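You operate a simulated robot arm through the tools that you are given. There is no shell and no other tool. Be economical: measure what you need, move in short steps, check, and stop when the job is done.

The job below is to be done with a simulated robot arm. You get a single attempt, and the scene is never put back.

TASK
Turn the red SET knob down to 8, open RELIEF, pump till the orange flag pops up, then release.
Fine: RELIEF and RELEASE all the way, and left open; leave the other levers and the white BLEED knob alone.

It is judged by the outcome, as a careful person would: the job done as asked, and still so three seconds after it is handed in. It fails if anything else is knocked over, pushed out of place, dropped, spilled or broken.

THE ROBOT
A 6-joint arm with a two-finger parallel gripper, fixed in place. Base frame: the origin is at the foot of the arm, x ahead of it, y to its left, z up. Units: m, degrees, N and s.
Its first joint turns from -66.0 to 66.0 degrees. Payload 2.9 kg.
The tool frame sits at the grasp point between the pads (the TCP): z along the fingers, y along the line on which they close. The tips reach 0.03 m beyond it. Largest opening 0.11 m; finger width 0.02, thickness 0.01; the body of the gripper, 0.048 by 0.112 m, starts 0.055 m behind the TCP.
Orientation is told as [roll, pitch, yaw] about the base's x, y, z axes, in that order, counted from this pose: with the fingers straight down and closing along the base's y, the tool's x points along the base's -x, its y along +y and its z along -z.

THE INTERFACE
- The arm moves only by the tool arm_command. Its argument "series" is a list of rows, each an object of numbers (a shift or turn left out is 0, a gripper value left out holds the last): "tx", "ty", "tz": the shift along the base's x, y, z in m; "wx", "wy", "wz": the turn, a rotation vector about the base's x, y, z in rad; "fingers": the opening, from 0 (shut) to 1 (fully open). In form: [{"tx": .., "ty": .., "tz": .., "wx": .., "wy": .., "wz": .., "fingers": ..}, ...]. A call has 1 to 20 rows; each row shifts and turns the commanded pose from where the row before left it. A row lasts 0.2 s, in which the tool goes at most 0.05 m and 8.6 degrees; a call with a longer step from one row to the next is refused whole, and so is a gripper value outside its range. A pose out of reach is approached as far as the arm can. The call stops where the force on the tool passes 40 N (or 10 N more than at its start, if that is more) or the arm is blocked; 0.2 s more then pass. The fingers move at their own pace (about 0.108 m/s each) and stop on an object; they squeeze with about 36 N. The grip force told is the motor's: it shows also when the fingers shut on nothing. Time passes only in rows, and 0.2 s behind the last, so rows that do not move let the fingers close. It gives the time, the measured TCP pose, the force on the tool (base axes), the opening and the grip force at its end, in the units of the frame above (readings bear some noise).
- Cameras (640 x 400 px; columns grow to the right, rows downward): "scene" is fixed at [0.0761, 0.4186, 1.4045]; the picture's right is [-0.88, -0.47, 0.00], its down [-0.12, 0.23, -0.97] and it looks along [0.45, -0.85, -0.26] (base axes); focal length 316 px, centre (320, 200). "wrist" rides on the gripper at [-0.036, 0, -0.057] in the tool frame; the picture's right is [0.00, -1.00, 0.00], its down [0.97, 0.00, -0.24] and it looks along [0.24, 0.00, 0.97] (tool axes); focal length 218 px, centre (320, 200). There is no depth. A picture from a camera that has moved, and an enlarged one, comes with that camera's place and axes in the base frame and with its lens. The place of the scene camera against the robot may be out by one fixed shift of up to 0.025 m in any direction.
- capture(camera): a new picture of that camera. The clock stands still meanwhile.
- inspect(camera, box): a new picture of the part [left, top, right, bottom] of that camera's present view, enlarged. The clock stands still meanwhile.
- job_done(): hands the job in; it is judged then, once.

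Go step by step. Nothing tells you positions but the pictures and the camera data: compare them with the known pose of the tool, close in by small moves and look again before you grip or let go. The budget is 120 turns and 64 pictures, counting those below and the enlarged ones. Unless the task says otherwise, let go and move clear before handing in, and close with one line.

The tools are called after ">>>" by a JSON object that holds its "fn" and its "kwargs". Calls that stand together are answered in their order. arm_command: Moves the arm, as the interface text tells. Its arguments: {"type":"object","properties":{"series":{"type":"array"}},"required":["series"]} The other tools are called the same way: capture (camera) takes a picture; inspect (camera, box) takes an enlarged picture of a part of a camera's view; job_done () hands the job in.

At the start:

```text
time_s: 0.0
ee_pos: [0.2775, -0.1545, 1.3429]
tool_rot: [-0.1, 0.0, 0.0]
wrist_force: [-0.8, 0.1, -0.5]
opening: 0.1099
finger_force: 0.0
```

scene: 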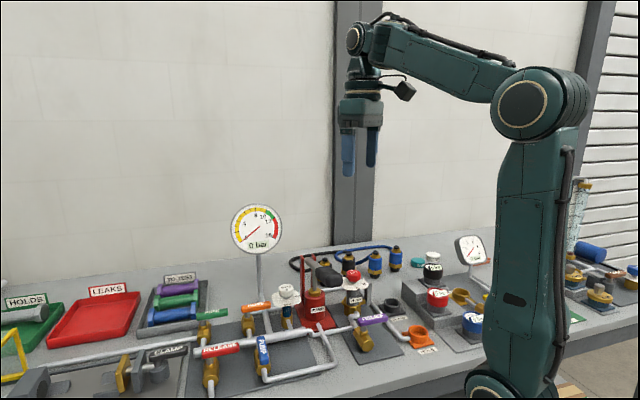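
wrist: 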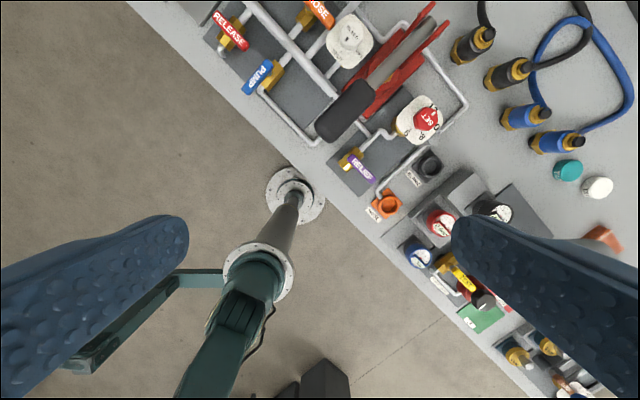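

I see the bench with RELEASE (red), PUMP (blue), an orange lever, RELIEF (purple), a hand pump, a red SET knob and a white BLEED knob. I'll enlarge both views first.

>>> {"fn": "inspect", "kwargs": {"camera": "scene", "box": [190, 240, 450, 400]}}

>>> {"fn": "inspect", "kwargs": {"camera": "wrist", "box": [200, 0, 480, 220]}}

```text
2.46 times, centred on (320, 320) of scene
camera zoom: at [0.0761, 0.4186, 1.4045], right [-0.88, -0.47, 0.0], down [-0.12, 0.23, -0.97], along [0.45, -0.85, -0.26], focal length 777 px, centre (320, -95)
```

zoom: 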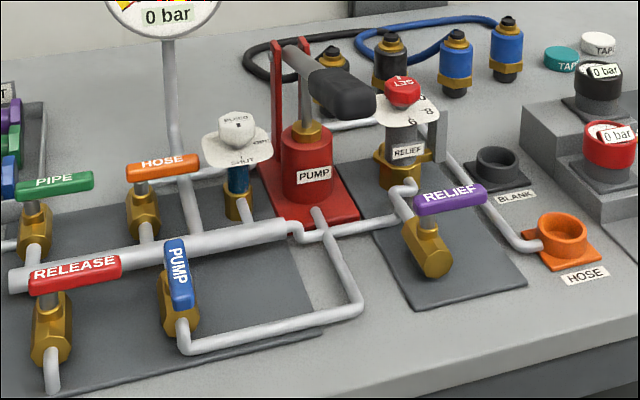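

```text
1.82 times, centred on (340, 110) of wrist
camera zoom: at [0.3141, -0.1538, 1.3999], right [0.0, -1.0, 0.0], down [-0.97, 0.0, 0.24], along [-0.24, 0.0, -0.97], focal length 397 px, centre (284, 364)
```

zoom: 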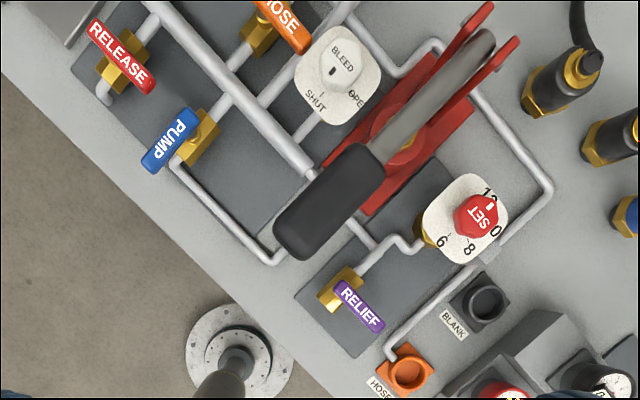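

The handles look shut when across the pipe and open when along it, as PUMP (blue) is. I'll move in over the SET knob and RELIEF for a closer look.

>>> {"fn": "arm_command", "kwargs": {"series": [{"tx": 0.03, "ty": -0.03}, {"tx": 0.03, "ty": -0.03}, {"tx": 0.02, "ty": -0.03, "tz": -0.02}, {"tx": 0.01, "ty": -0.02, "tz": -0.03}, {"tz": -0.03}, {"tz": -0.02}, {}]}}

>>> {"fn": "capture", "kwargs": {"camera": "wrist"}}

```text
time_s: 1.6
ee_pos: [0.3682, -0.263, 1.243]
tool_rot: [0.0, -0.1, 0.1]
wrist_force: [-0.2, 0.2, -0.5]
opening: 0.1102
finger_force: 0.1
```

```text
59 pictures are left
camera wrist: at [0.4046, -0.2636, 1.3001], right [0.0, -1.0, 0.0], down [-0.97, 0.0, 0.24], along [-0.24, 0.0, -0.97], focal length 218 px, centre (320, 200)
```

wrist: 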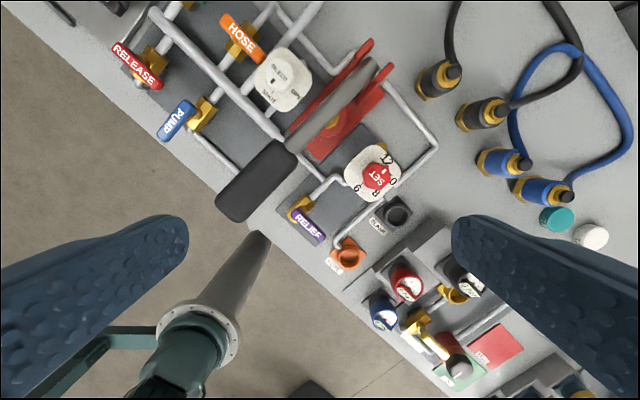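

>>> {"fn": "inspect", "kwargs": {"camera": "wrist", "box": [270, 130, 430, 230]}}

>>> {"fn": "inspect", "kwargs": {"camera": "scene", "box": [320, 250, 416, 350]}}

```text
4.00 times, centred on (350, 180) of wrist
camera zoom: at [0.4046, -0.2636, 1.3001], right [0.0, -1.0, 0.0], down [-0.97, 0.0, 0.24], along [-0.24, 0.0, -0.97], focal length 873 px, centre (200, 280)
```

zoom: 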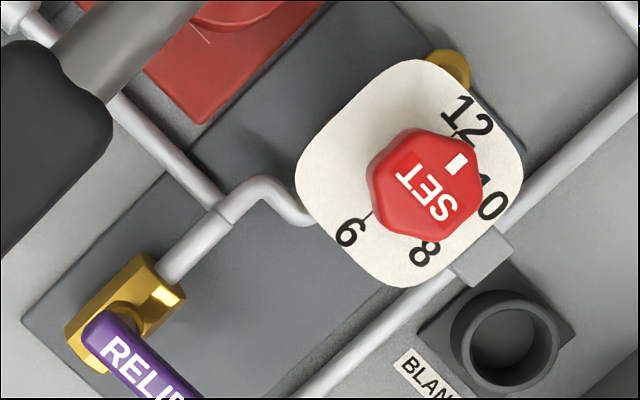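

```text
4.00 times, centred on (368, 300) of scene
camera zoom: at [0.0761, 0.4186, 1.4045], right [-0.88, -0.47, 0.0], down [-0.12, 0.23, -0.97], along [0.45, -0.85, -0.26], focal length 1262 px, centre (128, -200)
```

zoom: 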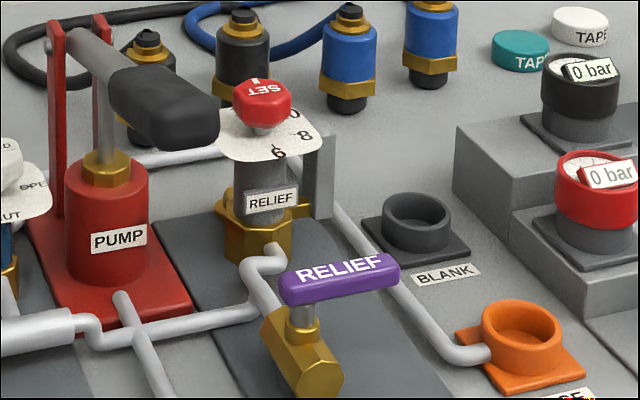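

From two wrist views plus the scene view, the SET knob top is near (0.362, -0.346, 0.98), and the bench seems to lie near z≈0.85 here. The mark is near 12 and has to go clockwise about 120° to 8. I'll go above the knob.

>>> {"fn": "arm_command", "kwargs": {"series": [{"tx": 0.0, "ty": -0.03, "tz": -0.03}, {"tx": 0.0, "ty": -0.03, "tz": -0.03}, {"tx": -0.006, "ty": -0.023, "tz": -0.03}, {"tz": -0.03}, {"tz": -0.03}, {}]}}

>>> {"fn": "capture", "kwargs": {"camera": "wrist"}}

>>> {"fn": "capture", "kwargs": {"camera": "scene"}}

```text
time_s: 3.0
ee_pos: [0.3618, -0.3471, 1.0901]
tool_rot: [-0.1, 0.0, 0.0]
wrist_force: [0.3, 0.7, 0.0]
opening: 0.11
finger_force: 0.1
```

```text
56 pictures are left
camera wrist: at [0.3986, -0.3473, 1.1488], right [0.0, -1.0, 0.0], down [-0.97, 0.0, 0.24], along [-0.24, 0.0, -0.97], focal length 218 px, centre (320, 200)
```

wrist: 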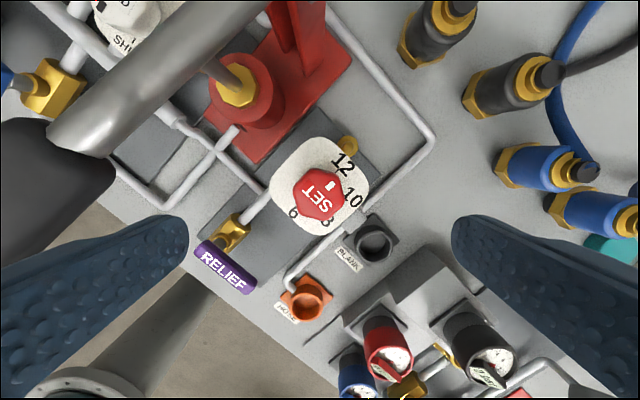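

```text
55 pictures are left
```

scene: 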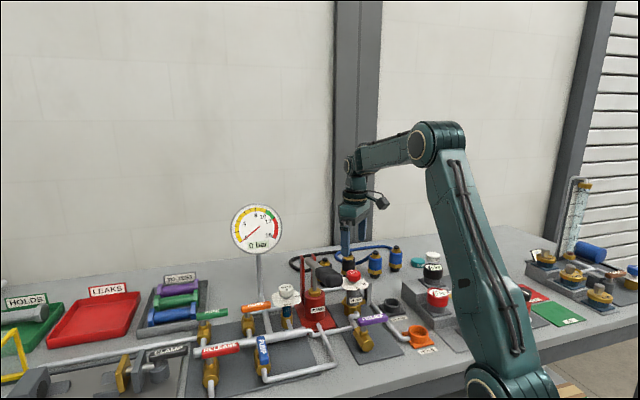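

>>> {"fn": "inspect", "kwargs": {"camera": "wrist", "box": [260, 125, 380, 245]}}

```text
3.33 times, centred on (320, 185) of wrist
camera zoom: at [0.3986, -0.3473, 1.1488], right [0.0, -1.0, 0.0], down [-0.97, 0.0, 0.24], along [-0.24, 0.0, -0.97], focal length 728 px, centre (320, 250)
```

zoom: 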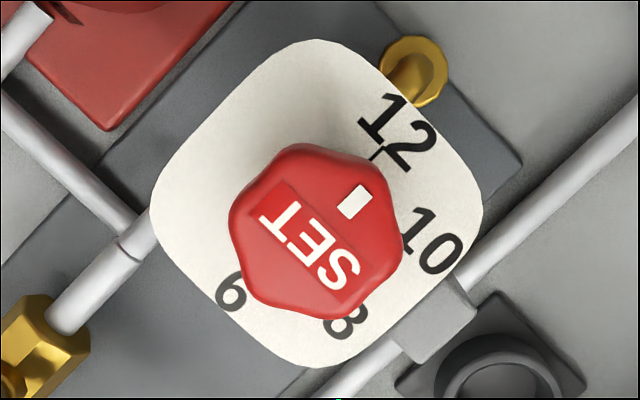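

The knob is centred in view at about (0.361, -0.347, 0.98), 41 mm wide, with its mark at 12. I'll align with the hex flats (yaw +13°) and come down.

>>> {"fn": "arm_command", "kwargs": {"series": [{"wz": 0.115, "fingers": 0.68}, {"wz": 0.115}, {"tz": -0.03}, {"tz": -0.03}, {"tz": -0.02}, {"tz": -0.015}, {}]}}

>>> {"fn": "capture", "kwargs": {"camera": "wrist"}}

>>> {"fn": "inspect", "kwargs": {"camera": "scene", "box": [320, 230, 400, 310]}}

```text
time_s: 4.6
ee_pos: [0.3628, -0.3486, 0.9975]
tool_rot: [-0.1, -0.1, 13.2]
wrist_force: [-0.5, -0.8, -0.8]
opening: 0.0748
finger_force: 0.0
```

```text
53 pictures are left
camera wrist: at [0.3974, -0.3395, 1.0547], right [0.23, -0.97, 0.0], down [-0.95, -0.22, 0.24], along [-0.23, -0.06, -0.97], focal length 218 px, centre (320, 200)
```

wrist: 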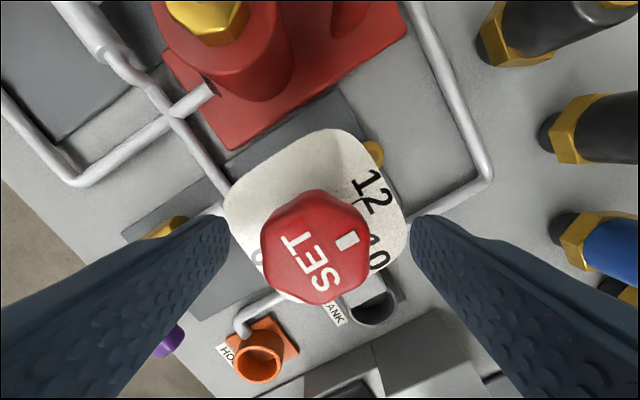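

```text
5.00 times, centred on (360, 270) of scene
camera zoom: at [0.0761, 0.4186, 1.4045], right [-0.88, -0.47, 0.0], down [-0.12, 0.23, -0.97], along [0.45, -0.85, -0.26], focal length 1578 px, centre (120, -150)
```

zoom: 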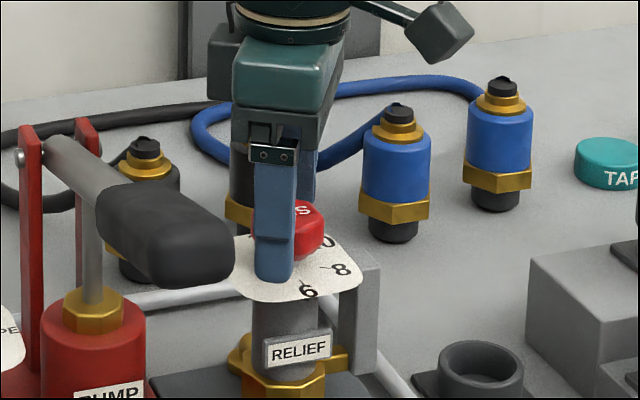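

The fingers straddle the knob, with the tips just above the plate. I'll close on it.

>>> {"fn": "arm_command", "kwargs": {"series": [{"tx": -0.001, "ty": 0.001, "fingers": 0.3}, {"fingers": 0.2}, {"fingers": 0.2}]}}

>>> {"fn": "capture", "kwargs": {"camera": "wrist"}}

```text
time_s: 5.4
ee_pos: [0.361, -0.3466, 0.9977]
tool_rot: [0.0, 0.0, 13.2]
wrist_force: [2.8, 0.4, -4.0]
opening: 0.0393
finger_force: 44.9
```

```text
51 pictures are left
camera wrist: at [0.3965, -0.3381, 1.0548], right [0.23, -0.97, 0.0], down [-0.95, -0.22, 0.24], along [-0.23, -0.06, -0.97], focal length 218 px, centre (320, 200)
```

wrist: 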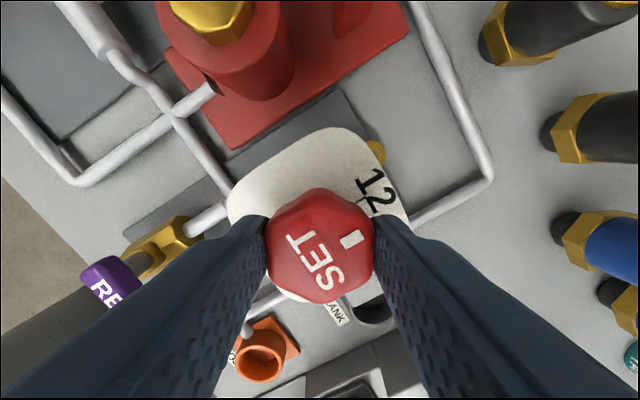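

The knob is held firmly. I'll turn it clockwise about 56° and check.

>>> {"fn": "arm_command", "kwargs": {"series": [{"wz": -0.12}, {"wz": -0.12}, {"wz": -0.12}, {"wz": -0.12}, {"wz": -0.12}, {"wz": -0.12}, {"wz": -0.12}, {"wz": -0.12}, {}]}}

>>> {"fn": "capture", "kwargs": {"camera": "wrist"}}

```text
time_s: 7.4
ee_pos: [0.3616, -0.3477, 0.9965]
tool_rot: [-0.1, -0.1, -42.0]
wrist_force: [8.5, -11.5, -9.9]
opening: 0.0392
finger_force: 45.0
```

```text
50 pictures are left
camera wrist: at [0.3881, -0.3707, 1.0548], right [-0.67, -0.74, 0.0], down [-0.72, 0.65, 0.24], along [-0.18, 0.16, -0.97], focal length 218 px, centre (320, 200)
```

wrist: 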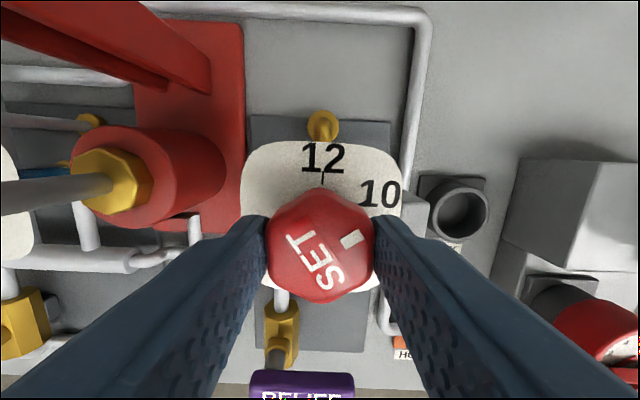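

It turns well and the mark follows the gripper. I'll turn the remaining ~63° to reach 8.

>>> {"fn": "arm_command", "kwargs": {"series": [{"wz": -0.12}, {"wz": -0.12}, {"wz": -0.12}, {"wz": -0.12}, {"wz": -0.12}, {"wz": -0.12}, {"wz": -0.12}, {"wz": -0.12}, {"wz": -0.14}, {}]}}

>>> {"fn": "capture", "kwargs": {"camera": "wrist"}}

```text
time_s: 9.6
ee_pos: [0.3612, -0.3463, 0.9983]
tool_rot: [0.1, 0.1, -105.1]
wrist_force: [-0.1, -14.6, -5.2]
opening: 0.0395
finger_force: 44.7
```

```text
49 pictures are left
camera wrist: at [0.3518, -0.3815, 1.0548], right [-0.97, 0.26, 0.0], down [0.25, 0.94, 0.24], along [0.06, 0.23, -0.97], focal length 218 px, centre (320, 200)
```

wrist: 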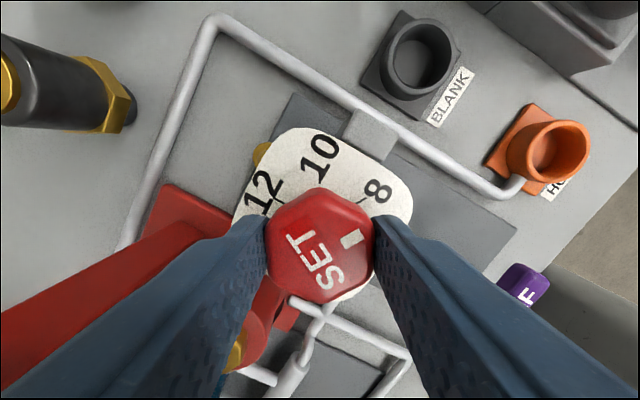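

The mark points at about the 8 tick. I'll let go, lift and check from above.

>>> {"fn": "arm_command", "kwargs": {"series": [{"fingers": 0.68}, {}, {"tz": 0.03}, {"tz": 0.03}, {"tz": 0.03}, {}]}}

>>> {"fn": "inspect", "kwargs": {"camera": "wrist", "box": [260, 125, 380, 245]}}

```text
time_s: 11.0
ee_pos: [0.3617, -0.3455, 1.0873]
tool_rot: [0.0, -0.1, -105.0]
wrist_force: [0.5, 1.2, 0.6]
opening: 0.0751
finger_force: 0.0
```

```text
3.33 times, centred on (320, 185) of wrist
camera zoom: at [0.3531, -0.3807, 1.1453], right [-0.97, 0.26, 0.0], down [0.25, 0.94, 0.24], along [0.06, 0.23, -0.97], focal length 728 px, centre (320, 250)
```

zoom: 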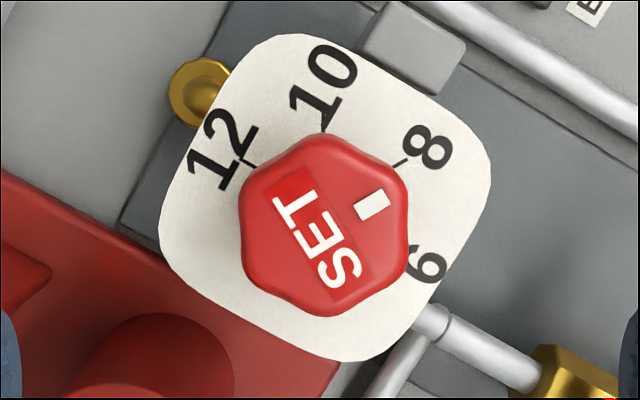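

The mark looks to be at 8, within a few degrees. I'll level the camera straight above for one accurate reading.

>>> {"fn": "arm_command", "kwargs": {"series": [{"tz": 0.03}, {"tx": 0.0025, "ty": 0.0105, "wx": -0.118, "wy": 0.03}, {"tx": 0.0025, "ty": 0.0105, "wx": -0.118, "wy": 0.03}, {}]}}

>>> {"fn": "inspect", "kwargs": {"camera": "wrist", "box": [265, 145, 375, 255]}}

```text
time_s: 12.0
ee_pos: [0.367, -0.3252, 1.1168]
tool_rot: [0.1, -14.0, -104.9]
wrist_force: [0.5, -0.8, 0.2]
opening: 0.0749
finger_force: 0.1
```

```text
3.64 times, centred on (320, 200) of wrist
camera zoom: at [0.3615, -0.3453, 1.1818], right [-0.97, 0.26, 0.0], down [0.26, 0.97, 0.0], along [0.0, 0.0, -1.0], focal length 794 px, centre (320, 200)
```

zoom: 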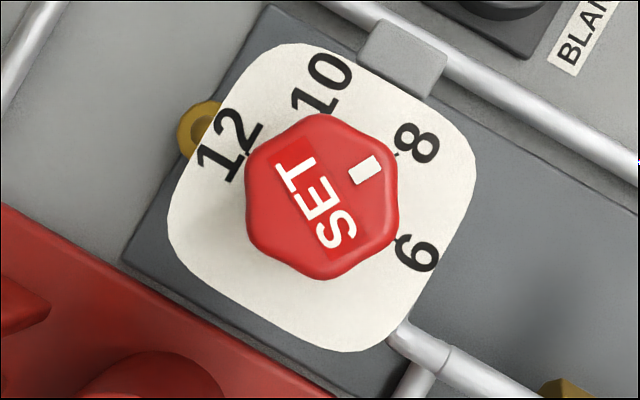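

The mark sits on 8 within about 1°. RELIEF next: its handle is at about (0.268, -0.244, 0.932) with its pivot at (0.285, -0.227). I'll level the tool, turn to yaw -45°, close the fingers and hover beside the handle.

>>> {"fn": "arm_command", "kwargs": {"series": [{"tx": -0.0025, "ty": -0.0105, "wx": 0.118, "wy": -0.03, "fingers": 0}, {"tx": -0.0025, "ty": -0.0105, "wx": 0.118, "wy": -0.03}, {"tx": -0.012, "ty": 0.008, "wz": 0.131}, {"tx": -0.012, "ty": 0.008, "wz": 0.131}, {"tx": -0.012, "ty": 0.008, "wz": 0.131}, {"tx": -0.012, "ty": 0.008, "wz": 0.131}, {"tx": -0.012, "ty": 0.008, "wz": 0.131}, {"tx": -0.012, "ty": 0.007, "wz": 0.131}, {"tx": -0.012, "ty": 0.007, "wz": 0.131}, {"tx": -0.006, "ty": 0.007, "wz": 0.131}, {}]}}

>>> {"fn": "capture", "kwargs": {"camera": "wrist"}}

```text
time_s: 14.4
ee_pos: [0.2696, -0.2853, 1.1167]
tool_rot: [-0.1, -0.1, -44.8]
wrist_force: [0.3, -0.3, 0.4]
opening: 0.0
finger_force: 35.7
```

```text
46 pictures are left
camera wrist: at [0.2961, -0.3102, 1.175], right [-0.7, -0.71, 0.0], down [-0.69, 0.68, 0.24], along [-0.17, 0.17, -0.97], focal length 218 px, centre (320, 200)
```

wrist: 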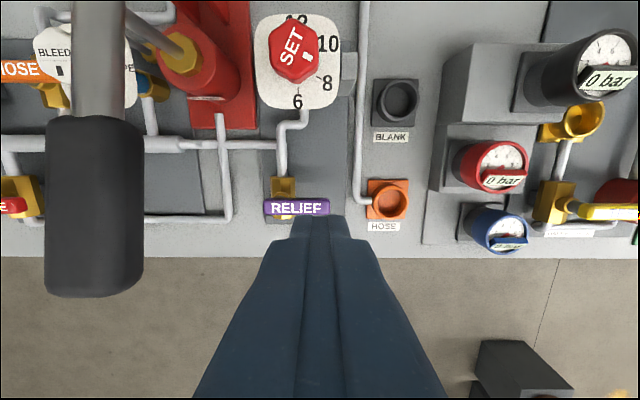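

The handle is just in front of the fingertips and runs crosswise, with a gap of about 12 mm. I'll descend behind it with tips at z≈0.917.

>>> {"fn": "arm_command", "kwargs": {"series": [{"tx": 0.002, "ty": -0.002, "tz": -0.04}, {"tz": -0.04}, {"tz": -0.04}, {"tz": -0.03}, {"tz": -0.02}, {}]}}

>>> {"fn": "capture", "kwargs": {"camera": "wrist"}}

>>> {"fn": "inspect", "kwargs": {"camera": "scene", "box": [320, 270, 420, 370]}}

```text
time_s: 15.8
ee_pos: [0.2724, -0.2862, 0.9467]
tool_rot: [0.0, 0.1, -45.0]
wrist_force: [0.2, 0.4, -0.5]
opening: 0.0
finger_force: 35.9
```

```text
45 pictures are left
camera wrist: at [0.2988, -0.3113, 1.0048], right [-0.71, -0.71, 0.0], down [-0.69, 0.69, 0.24], along [-0.17, 0.17, -0.97], focal length 218 px, centre (320, 200)
```

wrist: 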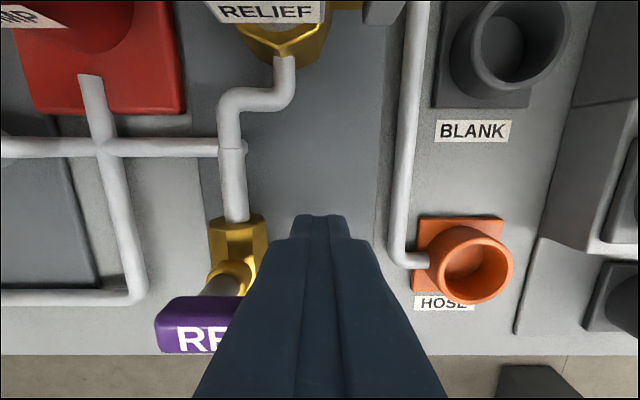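

```text
4.00 times, centred on (370, 320) of scene
camera zoom: at [0.0761, 0.4186, 1.4045], right [-0.88, -0.47, 0.0], down [-0.12, 0.23, -0.97], along [0.45, -0.85, -0.26], focal length 1262 px, centre (120, -280)
```

zoom: 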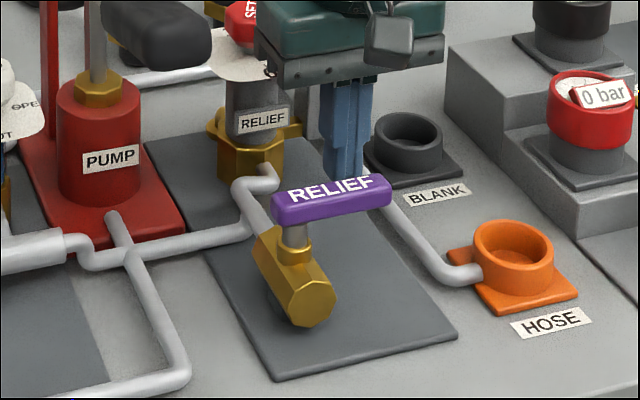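

The fingers stand behind the RELIEF handle with clear space. I'll push it along its arc toward the front edge, first to about 60°.

>>> {"fn": "arm_command", "kwargs": {"series": [{"tx": -0.0104, "ty": 0.0104}, {"tx": -0.0058, "ty": 0.0033}, {"tx": -0.0059, "ty": 0.0033}, {"tx": -0.0047, "ty": 0.0046}, {"tx": -0.0048, "ty": 0.0047}, {"tx": -0.0034, "ty": 0.0057}, {"tx": -0.0034, "ty": 0.0058}, {"tx": -0.0017, "ty": 0.0064}, {"tx": -0.0018, "ty": 0.0065}, {}]}}

>>> {"fn": "capture", "kwargs": {"camera": "wrist"}}

>>> {"fn": "inspect", "kwargs": {"camera": "scene", "box": [320, 270, 420, 370]}}

```text
time_s: 18.0
ee_pos: [0.2316, -0.2351, 0.9475]
tool_rot: [0.0, 0.0, -44.9]
wrist_force: [0.2, 0.2, 0.2]
opening: 0.0
finger_force: 35.5
```

```text
43 pictures are left
camera wrist: at [0.257, -0.2613, 1.0047], right [-0.71, -0.71, 0.0], down [-0.69, 0.68, 0.24], along [-0.17, 0.17, -0.97], focal length 218 px, centre (320, 200)
```

wrist: 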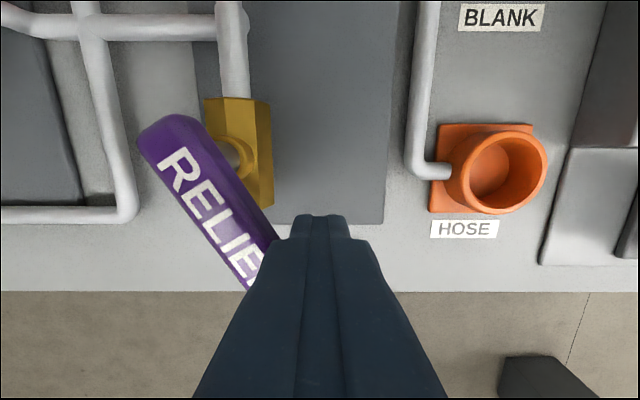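

```text
4.00 times, centred on (370, 320) of scene
camera zoom: at [0.0761, 0.4186, 1.4045], right [-0.88, -0.47, 0.0], down [-0.12, 0.23, -0.97], along [0.45, -0.85, -0.26], focal length 1262 px, centre (120, -280)
```

zoom: 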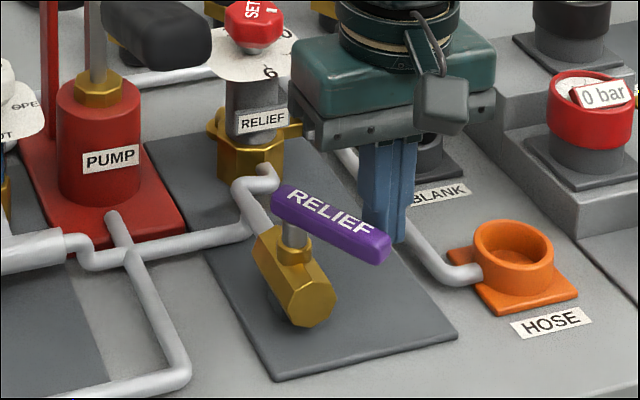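

RELIEF is turning freely, now at about 55–60°. I'll continue to the stop.

>>> {"fn": "arm_command", "kwargs": {"series": [{"tx": 0, "ty": 0.0066}, {"tx": 0, "ty": 0.0067}, {"tx": 0.0016, "ty": 0.0064}, {"tx": 0.0017, "ty": 0.0065}, {"tx": 0.0021, "ty": 0.0028}, {"tx": 0.0021, "ty": 0.0029}, {}]}}

>>> {"fn": "capture", "kwargs": {"camera": "wrist"}}

```text
time_s: 19.6
ee_pos: [0.2366, -0.2061, 0.9478]
tool_rot: [-0.2, -0.1, -45.2]
wrist_force: [-11.9, -14.4, -1.9]
opening: 0.0
finger_force: 36.2
```

```text
41 pictures are left
camera wrist: at [0.2633, -0.2313, 1.0049], right [-0.71, -0.71, 0.0], down [-0.68, 0.69, 0.24], along [-0.17, 0.17, -0.97], focal length 218 px, centre (320, 200)
```

wrist: 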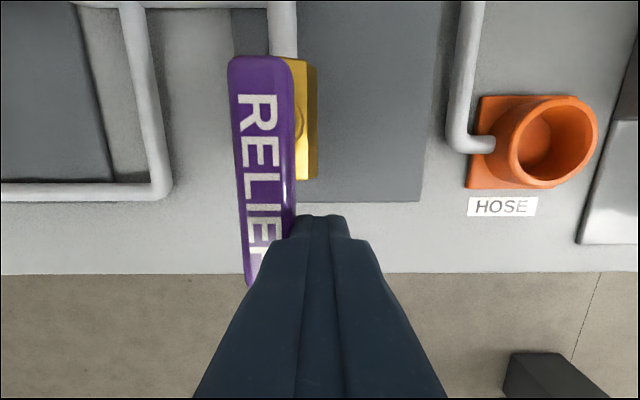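

The handle lies along the pipe and is resisting at about 19 N, so it is near or at its stop. I'll push slightly more to be sure.

>>> {"fn": "arm_command", "kwargs": {"series": [{"tx": 0.002, "ty": 0.002}, {"tx": 0.0015, "ty": 0.0015}, {}]}}

```text
time_s: 20.2
ee_pos: [0.2361, -0.2058, 0.9463]
tool_rot: [-1.1, -0.1, -45.8]
wrist_force: [-8.3, -8.1, 0.9]
opening: 0.0001
finger_force: 35.6
stopped in row 3: the force on the tool passed its limit (the readings are from after the stop); the commanded pose is now the measured one
```

RELIEF is hard against its stop, so it is fully open. I'll back away, lift, and go look over the pump handle.

>>> {"fn": "arm_command", "kwargs": {"series": [{"tx": -0.01, "ty": -0.01}, {"tx": -0.01, "ty": -0.01, "wx": 0.02, "wz": 0.014}, {"tz": 0.04}, {"tz": 0.045}, {"tz": 0.045}, {"tz": 0.045}, {"tz": 0.04, "fingers": 0.8}, {"tx": 0.03, "ty": 0.01}, {"tx": 0.035, "ty": 0.01}, {"tx": 0.035, "ty": 0.01}, {"tx": 0.035, "ty": 0.005}, {}]}}

>>> {"fn": "capture", "kwargs": {"camera": "wrist"}}

>>> {"fn": "inspect", "kwargs": {"camera": "scene", "box": [220, 200, 420, 360]}}

```text
time_s: 22.8
ee_pos: [0.3539, -0.1895, 1.1623]
tool_rot: [-0.1, 0.8, -44.8]
wrist_force: [0.5, -0.5, 0.7]
opening: 0.088
finger_force: 0.0
```

```text
40 pictures are left
camera wrist: at [0.3802, -0.2153, 1.2195], right [-0.7, -0.71, 0.0], down [-0.69, 0.68, 0.25], along [-0.18, 0.18, -0.97], focal length 218 px, centre (320, 200)
```

wrist: 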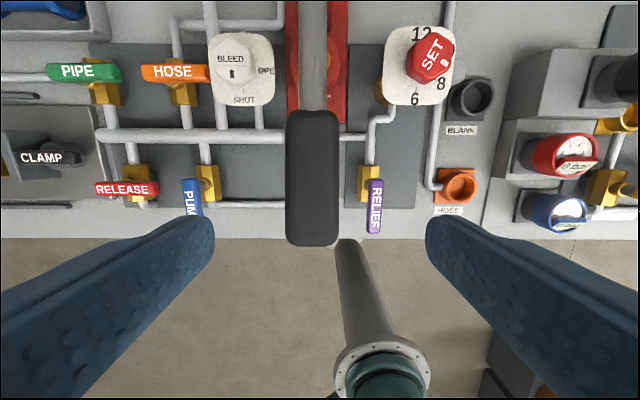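

```text
2.50 times, centred on (320, 280) of scene
camera zoom: at [0.0761, 0.4186, 1.4045], right [-0.88, -0.47, 0.0], down [-0.12, 0.23, -0.97], along [0.45, -0.85, -0.26], focal length 789 px, centre (320, 0)
```

zoom: 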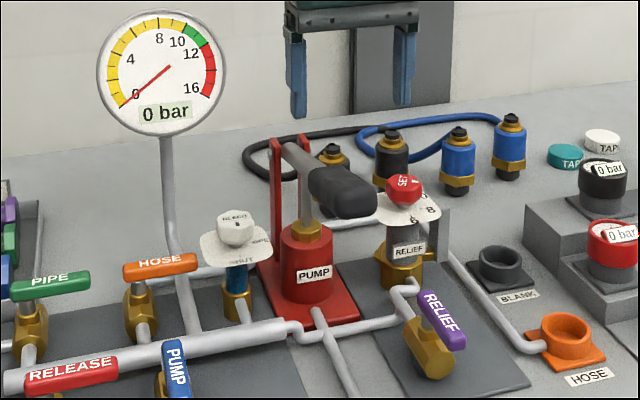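

The pump grip is about 43 mm wide and 110 mm long, centred near z 1.04. My closing axis is already across it, so I'll centre and descend to it.

>>> {"fn": "arm_command", "kwargs": {"series": [{"tx": -0.0017, "ty": 0.0111}, {"tz": -0.03, "wy": 0.0}, {"tz": -0.03}, {"tz": -0.03}, {"tz": -0.025}, {}]}}

>>> {"fn": "capture", "kwargs": {"camera": "wrist"}}

>>> {"fn": "inspect", "kwargs": {"camera": "scene", "box": [270, 220, 400, 340]}}

```text
time_s: 24.2
ee_pos: [0.3525, -0.1774, 1.0482]
tool_rot: [-0.1, 0.7, -44.9]
wrist_force: [-0.5, -0.3, 0.7]
opening: 0.088
finger_force: 0.0
```

```text
38 pictures are left
camera wrist: at [0.3782, -0.203, 1.1045], right [-0.7, -0.71, 0.0], down [-0.69, 0.68, 0.25], along [-0.18, 0.18, -0.97], focal length 218 px, centre (320, 200)
```

wrist: 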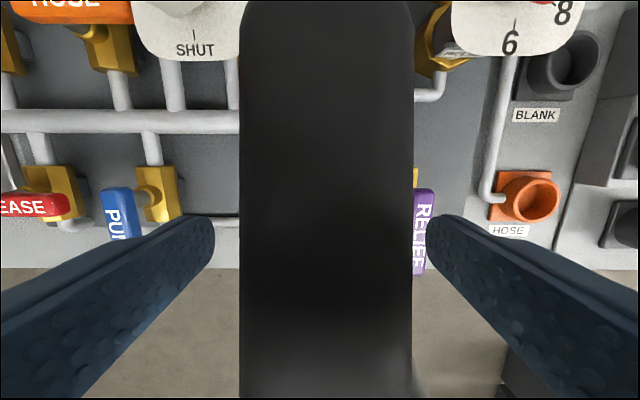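

```text
3.33 times, centred on (335, 280) of scene
camera zoom: at [0.0761, 0.4186, 1.4045], right [-0.88, -0.47, 0.0], down [-0.12, 0.23, -0.97], along [0.45, -0.85, -0.26], focal length 1052 px, centre (270, -67)
```

zoom: 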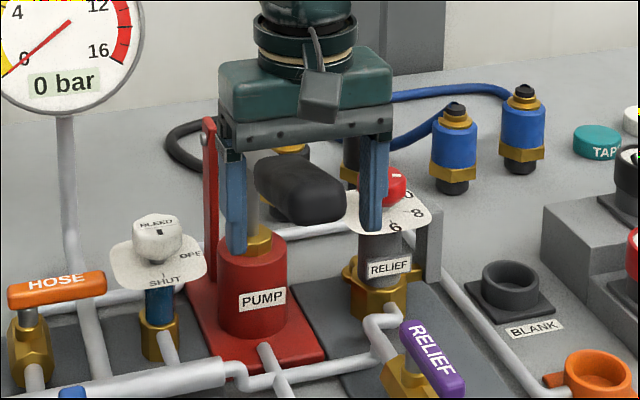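

The fingers straddle the grip, nearly centred. I'll close on it.

>>> {"fn": "arm_command", "kwargs": {"series": [{"tx": -0.001, "ty": -0.001, "tz": -0.008, "fingers": 0.3}, {"fingers": 0.2}, {"fingers": 0.2}]}}

```text
time_s: 25.0
ee_pos: [0.3497, -0.1773, 1.0403]
tool_rot: [0.0, 0.6, -44.7]
wrist_force: [2.5, 8.9, 3.5]
opening: 0.0418
finger_force: 45.1
```

It's gripped (42 mm). I'll press down in small steps.

>>> {"fn": "arm_command", "kwargs": {"series": [{"tz": -0.008}, {"tz": -0.008}, {"tz": -0.008}, {}]}}

>>> {"fn": "inspect", "kwargs": {"camera": "scene", "box": [220, 190, 400, 340]}}

```text
time_s: 26.0
ee_pos: [0.3494, -0.1773, 1.015]
tool_rot: [0.0, 0.9, -44.6]
wrist_force: [-4.1, 31.3, 9.1]
opening: 0.0417
finger_force: 44.7
```

```text
2.67 times, centred on (310, 265) of scene
camera zoom: at [0.0759, 0.4196, 1.4041], right [-0.88, -0.47, 0.0], down [-0.12, 0.23, -0.97], along [0.45, -0.85, -0.26], focal length 841 px, centre (347, 27)
```

zoom: 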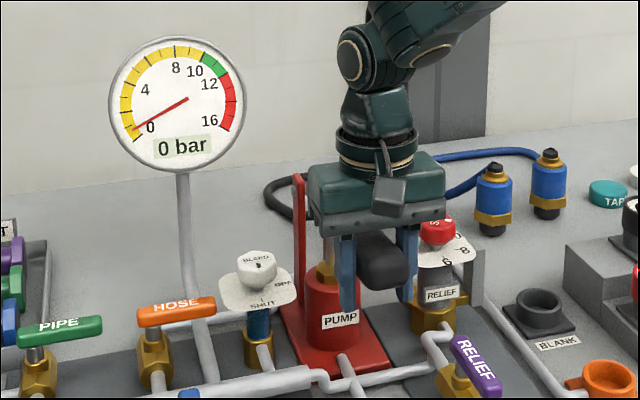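

The handle goes down with a side force in +y, since its arc drifts that way. I'll follow with a little +y and keep pressing.

>>> {"fn": "arm_command", "kwargs": {"series": [{"ty": 0.003}, {"ty": 0.002, "tz": -0.006}, {"ty": 0.001, "tz": -0.006}, {}]}}

```text
time_s: 27.0
ee_pos: [0.3493, -0.1772, 1.0046]
tool_rot: [-0.2, 0.4, -45.4]
wrist_force: [-16.4, -28.6, 8.0]
opening: 0.042
finger_force: 45.9
```

It's stiff sideways, so I over-corrected. I'll ease back and go on down.

>>> {"fn": "arm_command", "kwargs": {"series": [{"tx": -0.001, "ty": -0.0025}, {"tz": -0.007}, {"tz": -0.007}, {}]}}

>>> {"fn": "inspect", "kwargs": {"camera": "scene", "box": [220, 190, 400, 340]}}

```text
time_s: 28.0
ee_pos: [0.3499, -0.1761, 0.9907]
tool_rot: [0.0, 0.8, -44.7]
wrist_force: [-13.4, -8.2, 7.9]
opening: 0.0415
finger_force: 45.0
```

```text
2.67 times, centred on (310, 265) of scene
camera zoom: at [0.0756, 0.4184, 1.4045], right [-0.88, -0.47, 0.0], down [-0.12, 0.23, -0.97], along [0.45, -0.85, -0.26], focal length 841 px, centre (347, 27)
```

zoom: 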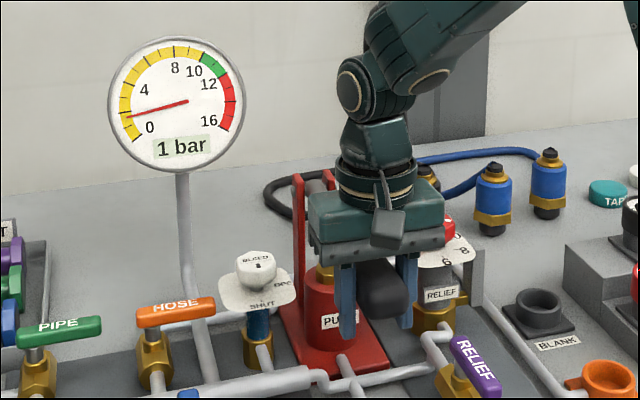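

The gauge shows 1 bar, so pumping works. Further down to find the end of the stroke.

>>> {"fn": "arm_command", "kwargs": {"series": [{"tx": -0.001, "ty": -0.0008, "tz": -0.007}, {"tz": -0.007}, {"tz": -0.007}, {}]}}

```text
time_s: 29.0
ee_pos: [0.3487, -0.1774, 0.9681]
tool_rot: [0.0, 0.6, -44.6]
wrist_force: [0.3, -0.9, 9.8]
opening: 0.0419
finger_force: 44.6
```

>>> {"fn": "arm_command", "kwargs": {"series": [{"tz": -0.006}, {"tz": -0.006}, {"tz": -0.006}, {}]}}

>>> {"fn": "capture", "kwargs": {"camera": "scene"}}

>>> {"fn": "capture", "kwargs": {"camera": "wrist"}}

```text
time_s: 30.0
ee_pos: [0.3501, -0.1777, 0.9504]
tool_rot: [0.2, 0.5, -44.8]
wrist_force: [12.2, -3.9, 24.9]
opening: 0.0417
finger_force: 45.2
```

```text
34 pictures are left
```

scene: 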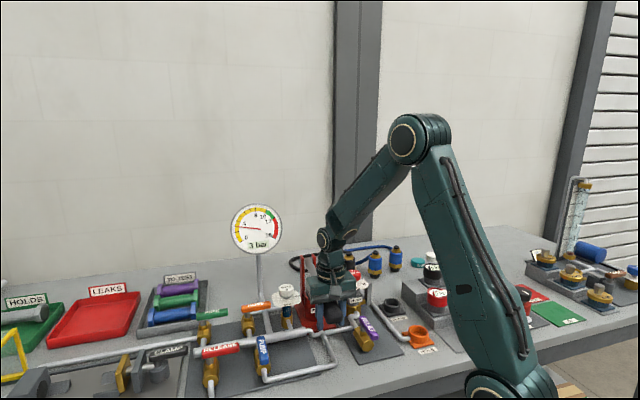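

```text
33 pictures are left
camera wrist: at [0.3764, -0.2032, 1.0094], right [-0.7, -0.71, 0.0], down [-0.69, 0.68, 0.25], along [-0.17, 0.17, -0.97], focal length 218 px, centre (320, 200)
```

wrist: 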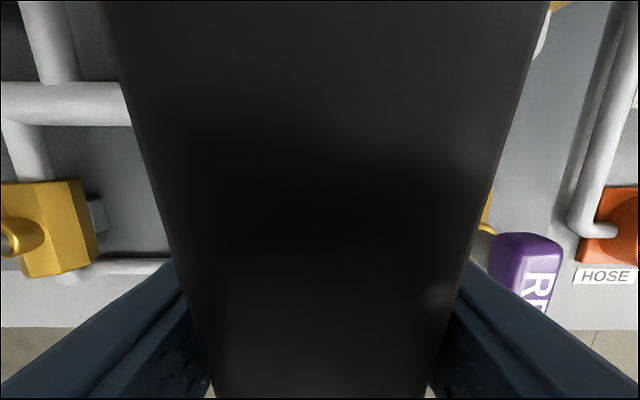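

One downstroke gave 3 bar, with the end of stroke near z 0.95. Now back up along the same line.

>>> {"fn": "arm_command", "kwargs": {"series": [{"tx": -0.001, "ty": 0.0005, "tz": 0.01}, {"tz": 0.012}, {"tx": -0.0007, "ty": 0.0007, "tz": 0.012}, {"tx": -0.0007, "ty": 0.0007, "tz": 0.012}, {"tz": 0.012}, {"tx": 0.0007, "ty": -0.0007, "tz": 0.012}, {"tx": 0.0007, "ty": -0.0007, "tz": 0.012}, {"tz": 0.006}, {}]}}

>>> {"fn": "inspect", "kwargs": {"camera": "scene", "box": [220, 190, 400, 340]}}

```text
time_s: 32.0
ee_pos: [0.3487, -0.1765, 1.0376]
tool_rot: [-0.1, 0.7, -44.7]
wrist_force: [27.6, 6.4, -16.0]
opening: 0.042
finger_force: 44.9
```

```text
2.67 times, centred on (310, 265) of scene
camera zoom: at [0.0772, 0.4187, 1.4044], right [-0.88, -0.47, 0.0], down [-0.12, 0.23, -0.97], along [0.45, -0.85, -0.26], focal length 841 px, centre (347, 27)
```

zoom: 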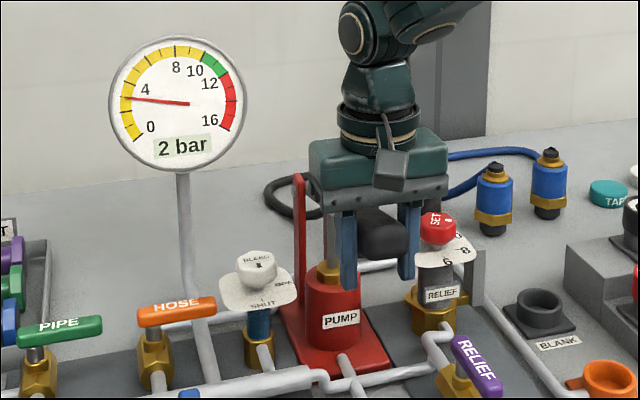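

It reads 2 bar, with a slight loss perhaps from rounding or a slow leak. I'll pump steadily with a full down-and-up cycle.

>>> {"fn": "arm_command", "kwargs": {"series": [{"tx": 0.0022, "ty": 0.0004}, {"tx": -0.0007, "ty": 0.0007, "tz": -0.013}, {"tx": -0.0007, "ty": 0.0007, "tz": -0.013}, {"tz": -0.013}, {"tz": -0.013}, {"tx": 0.0003, "ty": -0.0007, "tz": -0.013}, {"tx": 0.0003, "ty": -0.0007, "tz": -0.012}, {"tz": -0.008}, {}]}}

>>> {"fn": "inspect", "kwargs": {"camera": "scene", "box": [220, 190, 400, 340]}}

```text
time_s: 34.0
ee_pos: [0.3487, -0.1762, 0.9539]
tool_rot: [-0.1, 0.5, -44.9]
wrist_force: [1.0, -8.4, 10.3]
opening: 0.0416
finger_force: 45.0
```

```text
2.67 times, centred on (310, 265) of scene
camera zoom: at [0.076, 0.4184, 1.4045], right [-0.88, -0.47, 0.0], down [-0.12, 0.23, -0.97], along [0.45, -0.85, -0.26], focal length 841 px, centre (347, 27)
```

zoom: 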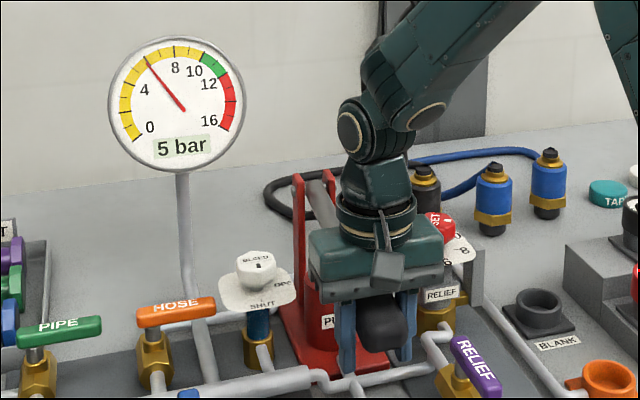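

5 bar now. Up and down again in one go.

>>> {"fn": "arm_command", "kwargs": {"series": [{"tz": 0.008}, {"tx": -0.0003, "ty": 0.0007, "tz": 0.012}, {"tx": -0.0003, "ty": 0.0007, "tz": 0.013}, {"tz": 0.013}, {"tz": 0.013}, {"tx": 0.0007, "ty": -0.0007, "tz": 0.013}, {"tx": 0.0007, "ty": -0.0007, "tz": 0.012}, {}, {"tx": -0.0007, "ty": 0.0007, "tz": -0.013}, {"tx": -0.0007, "ty": 0.0007, "tz": -0.013}, {"tz": -0.013}, {"tz": -0.013}, {"tx": 0.0003, "ty": -0.0007, "tz": -0.013}, {"tx": 0.0003, "ty": -0.0007, "tz": -0.012}, {"tz": -0.008}, {}]}}

>>> {"fn": "inspect", "kwargs": {"camera": "scene", "box": [220, 190, 400, 340]}}

```text
time_s: 37.4
ee_pos: [0.3499, -0.178, 0.953]
tool_rot: [0.0, 0.6, -44.9]
wrist_force: [-7.7, -14.2, 10.2]
opening: 0.0417
finger_force: 45.1
```

```text
2.67 times, centred on (310, 265) of scene
camera zoom: at [0.0758, 0.4183, 1.4046], right [-0.88, -0.47, 0.0], down [-0.12, 0.23, -0.97], along [0.45, -0.85, -0.26], focal length 841 px, centre (347, 27)
```

zoom: 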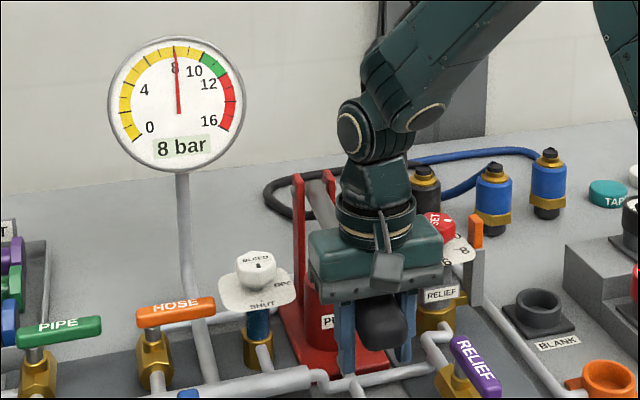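

The orange flag has popped up beside the relief valve at 8 bar. I'll let go of the pump handle and lift straight clear.

>>> {"fn": "arm_command", "kwargs": {"series": [{"fingers": 0.6}, {}, {"tz": 0.02}, {"tz": 0.04}, {"tz": 0.045}, {"tz": 0.045}, {"tz": 0.045}, {}]}}

>>> {"fn": "capture", "kwargs": {"camera": "scene"}}

>>> {"fn": "capture", "kwargs": {"camera": "wrist"}}

```text
time_s: 39.2
ee_pos: [0.3485, -0.1748, 1.1478]
tool_rot: [0.0, 0.9, -44.8]
wrist_force: [0.1, 0.3, -0.6]
opening: 0.0658
finger_force: 0.1
```

```text
29 pictures are left
```

scene: 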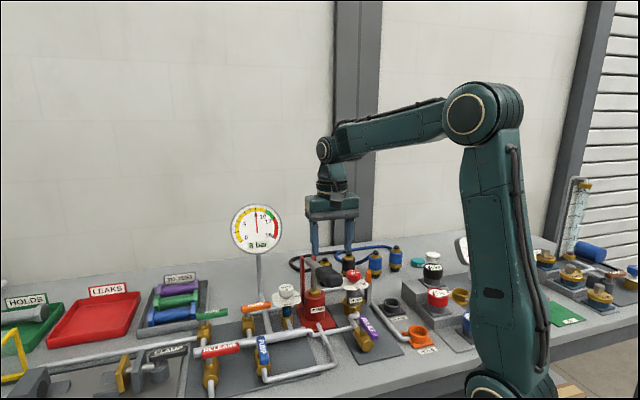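

```text
28 pictures are left
camera wrist: at [0.3753, -0.2017, 1.2052], right [-0.7, -0.71, 0.0], down [-0.69, 0.68, 0.25], along [-0.18, 0.18, -0.97], focal length 218 px, centre (320, 200)
```

wrist: 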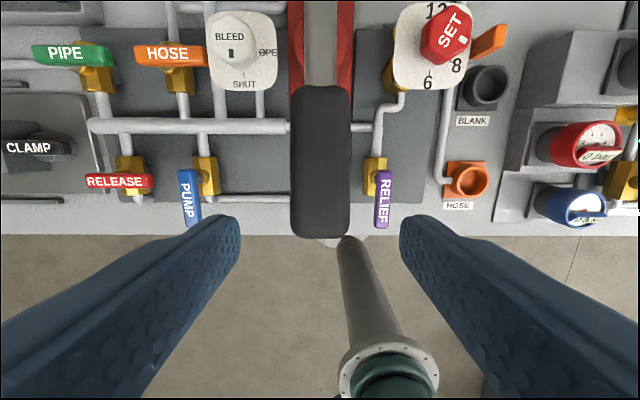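

The flag stays up, and the pump handle rose back by itself. Next is RELEASE near (0.518, 0.006), pivoting like RELIEF. I'll close the fingers and go over its back side.

>>> {"fn": "arm_command", "kwargs": {"series": [{"tz": 0.02, "fingers": 0}, {"tx": 0.03, "ty": 0.023}, {"tx": 0.03, "ty": 0.023}, {"tx": 0.03, "ty": 0.023}, {"tx": 0.03, "ty": 0.023}, {"tx": 0.03, "ty": 0.022}, {"tx": 0.018, "ty": 0.016}, {"tz": -0.03}, {"tz": -0.02}, {}]}}

>>> {"fn": "capture", "kwargs": {"camera": "wrist"}}

>>> {"fn": "inspect", "kwargs": {"camera": "scene", "box": [160, 230, 320, 400]}}

```text
time_s: 41.4
ee_pos: [0.5167, -0.047, 1.1175]
tool_rot: [-0.1, 0.9, -44.9]
wrist_force: [0.2, -1.0, -0.7]
opening: 0.0
finger_force: 35.7
```

```text
27 pictures are left
camera wrist: at [0.5437, -0.0723, 1.1742], right [-0.7, -0.71, 0.0], down [-0.69, 0.68, 0.25], along [-0.18, 0.18, -0.97], focal length 218 px, centre (320, 200)
```

wrist: 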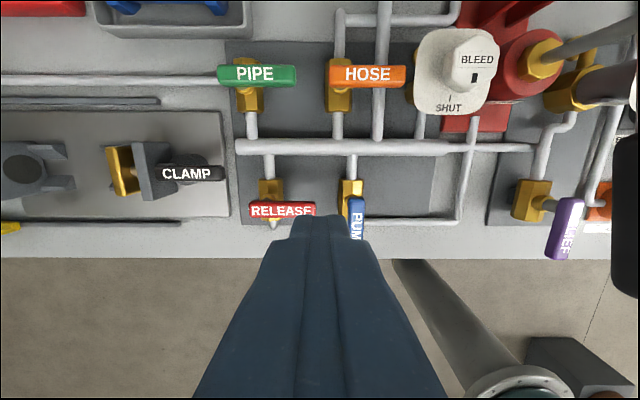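

```text
2.35 times, centred on (240, 315) of scene
camera zoom: at [0.0761, 0.4186, 1.4045], right [-0.88, -0.47, 0.0], down [-0.12, 0.23, -0.97], along [0.45, -0.85, -0.26], focal length 742 px, centre (508, -71)
```

zoom: 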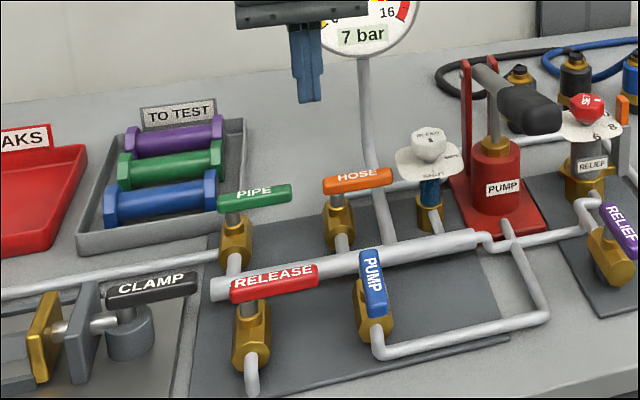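

RELEASE looks the same as RELIEF in form and height, with its pivot about 63 mm left of the fingers. I'll shift to match the earlier start offset and descend behind the handle.

>>> {"fn": "arm_command", "kwargs": {"series": [{"tx": 0.0095, "ty": 0.0138}, {"tz": -0.04}, {"tz": -0.04}, {"tz": -0.04}, {"tz": -0.03}, {"tz": -0.02}, {}]}}

>>> {"fn": "capture", "kwargs": {"camera": "wrist"}}

>>> {"fn": "inspect", "kwargs": {"camera": "scene", "box": [160, 270, 320, 400]}}

```text
time_s: 43.0
ee_pos: [0.5262, -0.033, 0.9476]
tool_rot: [0.0, 0.8, -44.8]
wrist_force: [0.4, 0.3, -0.6]
opening: 0.0002
finger_force: 36.0
```

```text
25 pictures are left
camera wrist: at [0.5526, -0.0583, 1.0046], right [-0.7, -0.71, 0.0], down [-0.69, 0.68, 0.25], along [-0.18, 0.18, -0.97], focal length 218 px, centre (320, 200)
```

wrist: 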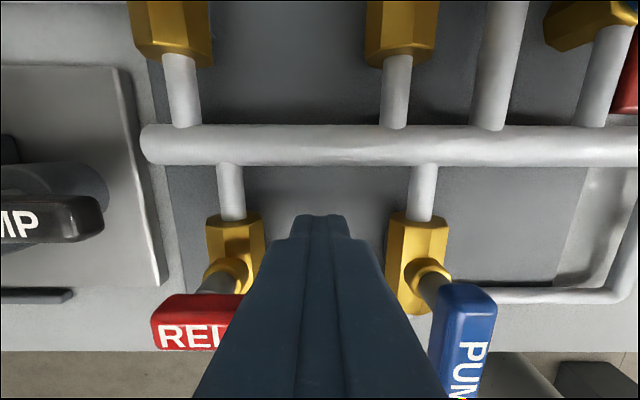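

```text
3.08 times, centred on (240, 335) of scene
camera zoom: at [0.0761, 0.4186, 1.4045], right [-0.88, -0.47, 0.0], down [-0.12, 0.23, -0.97], along [0.45, -0.85, -0.26], focal length 971 px, centre (566, -215)
```

zoom: 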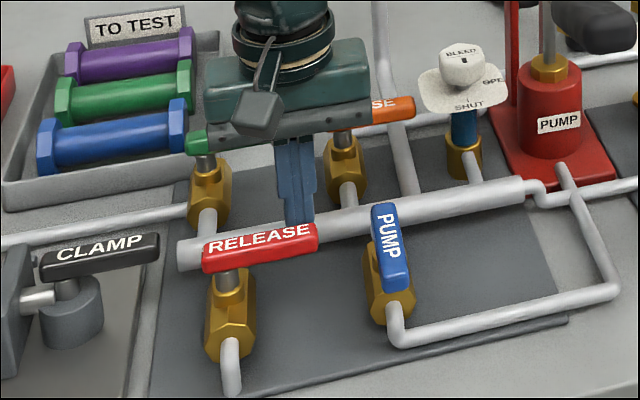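

This is the same geometry as before RELIEF, so I'll push RELEASE along the same arc.

>>> {"fn": "arm_command", "kwargs": {"series": [{"tx": -0.0104, "ty": 0.0104}, {"tx": -0.0058, "ty": 0.0033}, {"tx": -0.0059, "ty": 0.0033}, {"tx": -0.0047, "ty": 0.0046}, {"tx": -0.0048, "ty": 0.0047}, {"tx": -0.0034, "ty": 0.0057}, {"tx": -0.0034, "ty": 0.0058}, {"tx": -0.0017, "ty": 0.0064}, {"tx": -0.0018, "ty": 0.0065}, {}]}}

>>> {"fn": "capture", "kwargs": {"camera": "wrist"}}

```text
time_s: 45.2
ee_pos: [0.4842, 0.0191, 0.9475]
tool_rot: [-0.1, 0.9, -44.9]
wrist_force: [0.2, -0.2, -0.2]
opening: 0.0001
finger_force: 36.1
```

```text
23 pictures are left
camera wrist: at [0.511, -0.0067, 1.0048], right [-0.7, -0.71, 0.0], down [-0.69, 0.68, 0.25], along [-0.18, 0.18, -0.97], focal length 218 px, centre (320, 200)
```

wrist: 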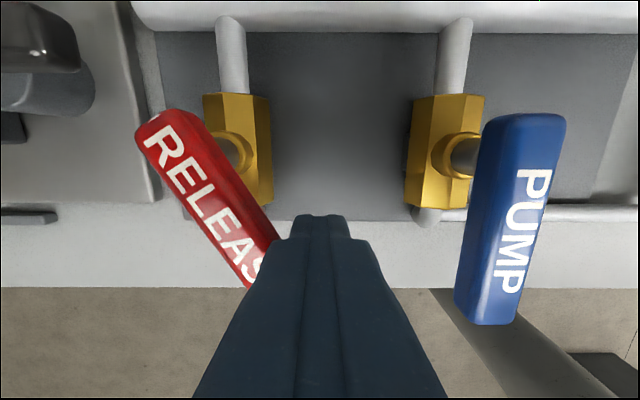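

RELEASE is about 55–60° round and PUMP is untouched. On to the stop.

>>> {"fn": "arm_command", "kwargs": {"series": [{"tx": 0, "ty": 0.0066}, {"tx": 0, "ty": 0.0067}, {"tx": 0.0016, "ty": 0.0064}, {"tx": 0.0017, "ty": 0.0065}, {"tx": 0.0021, "ty": 0.0028}, {"tx": 0.0021, "ty": 0.0029}, {"tx": 0.0015, "ty": 0.0015}, {"tx": 0.0015, "ty": 0.0015}, {}]}}

>>> {"fn": "capture", "kwargs": {"camera": "wrist"}}

```text
time_s: 47.1
ee_pos: [0.491, 0.0495, 0.9472]
tool_rot: [-0.8, 1.0, -45.5]
wrist_force: [-9.5, -6.8, 7.1]
opening: 0.0
finger_force: 35.8
stopped in row 9: the force on the tool passed its limit (the readings are from after the stop); the commanded pose is now the measured one
```

```text
22 pictures are left
camera wrist: at [0.5181, 0.0234, 1.0044], right [-0.71, -0.7, 0.01], down [-0.68, 0.69, 0.26], along [-0.19, 0.17, -0.97], focal length 218 px, centre (320, 200)
```

wrist: 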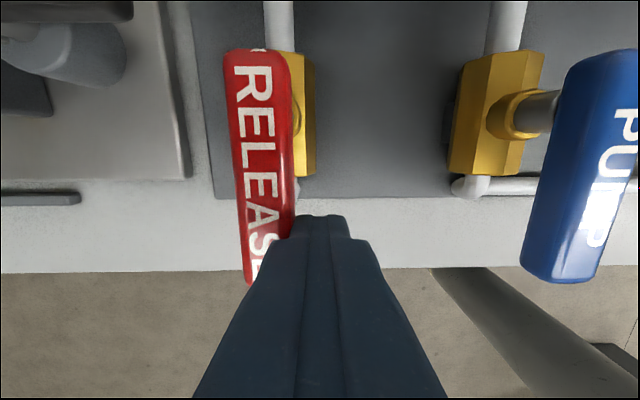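

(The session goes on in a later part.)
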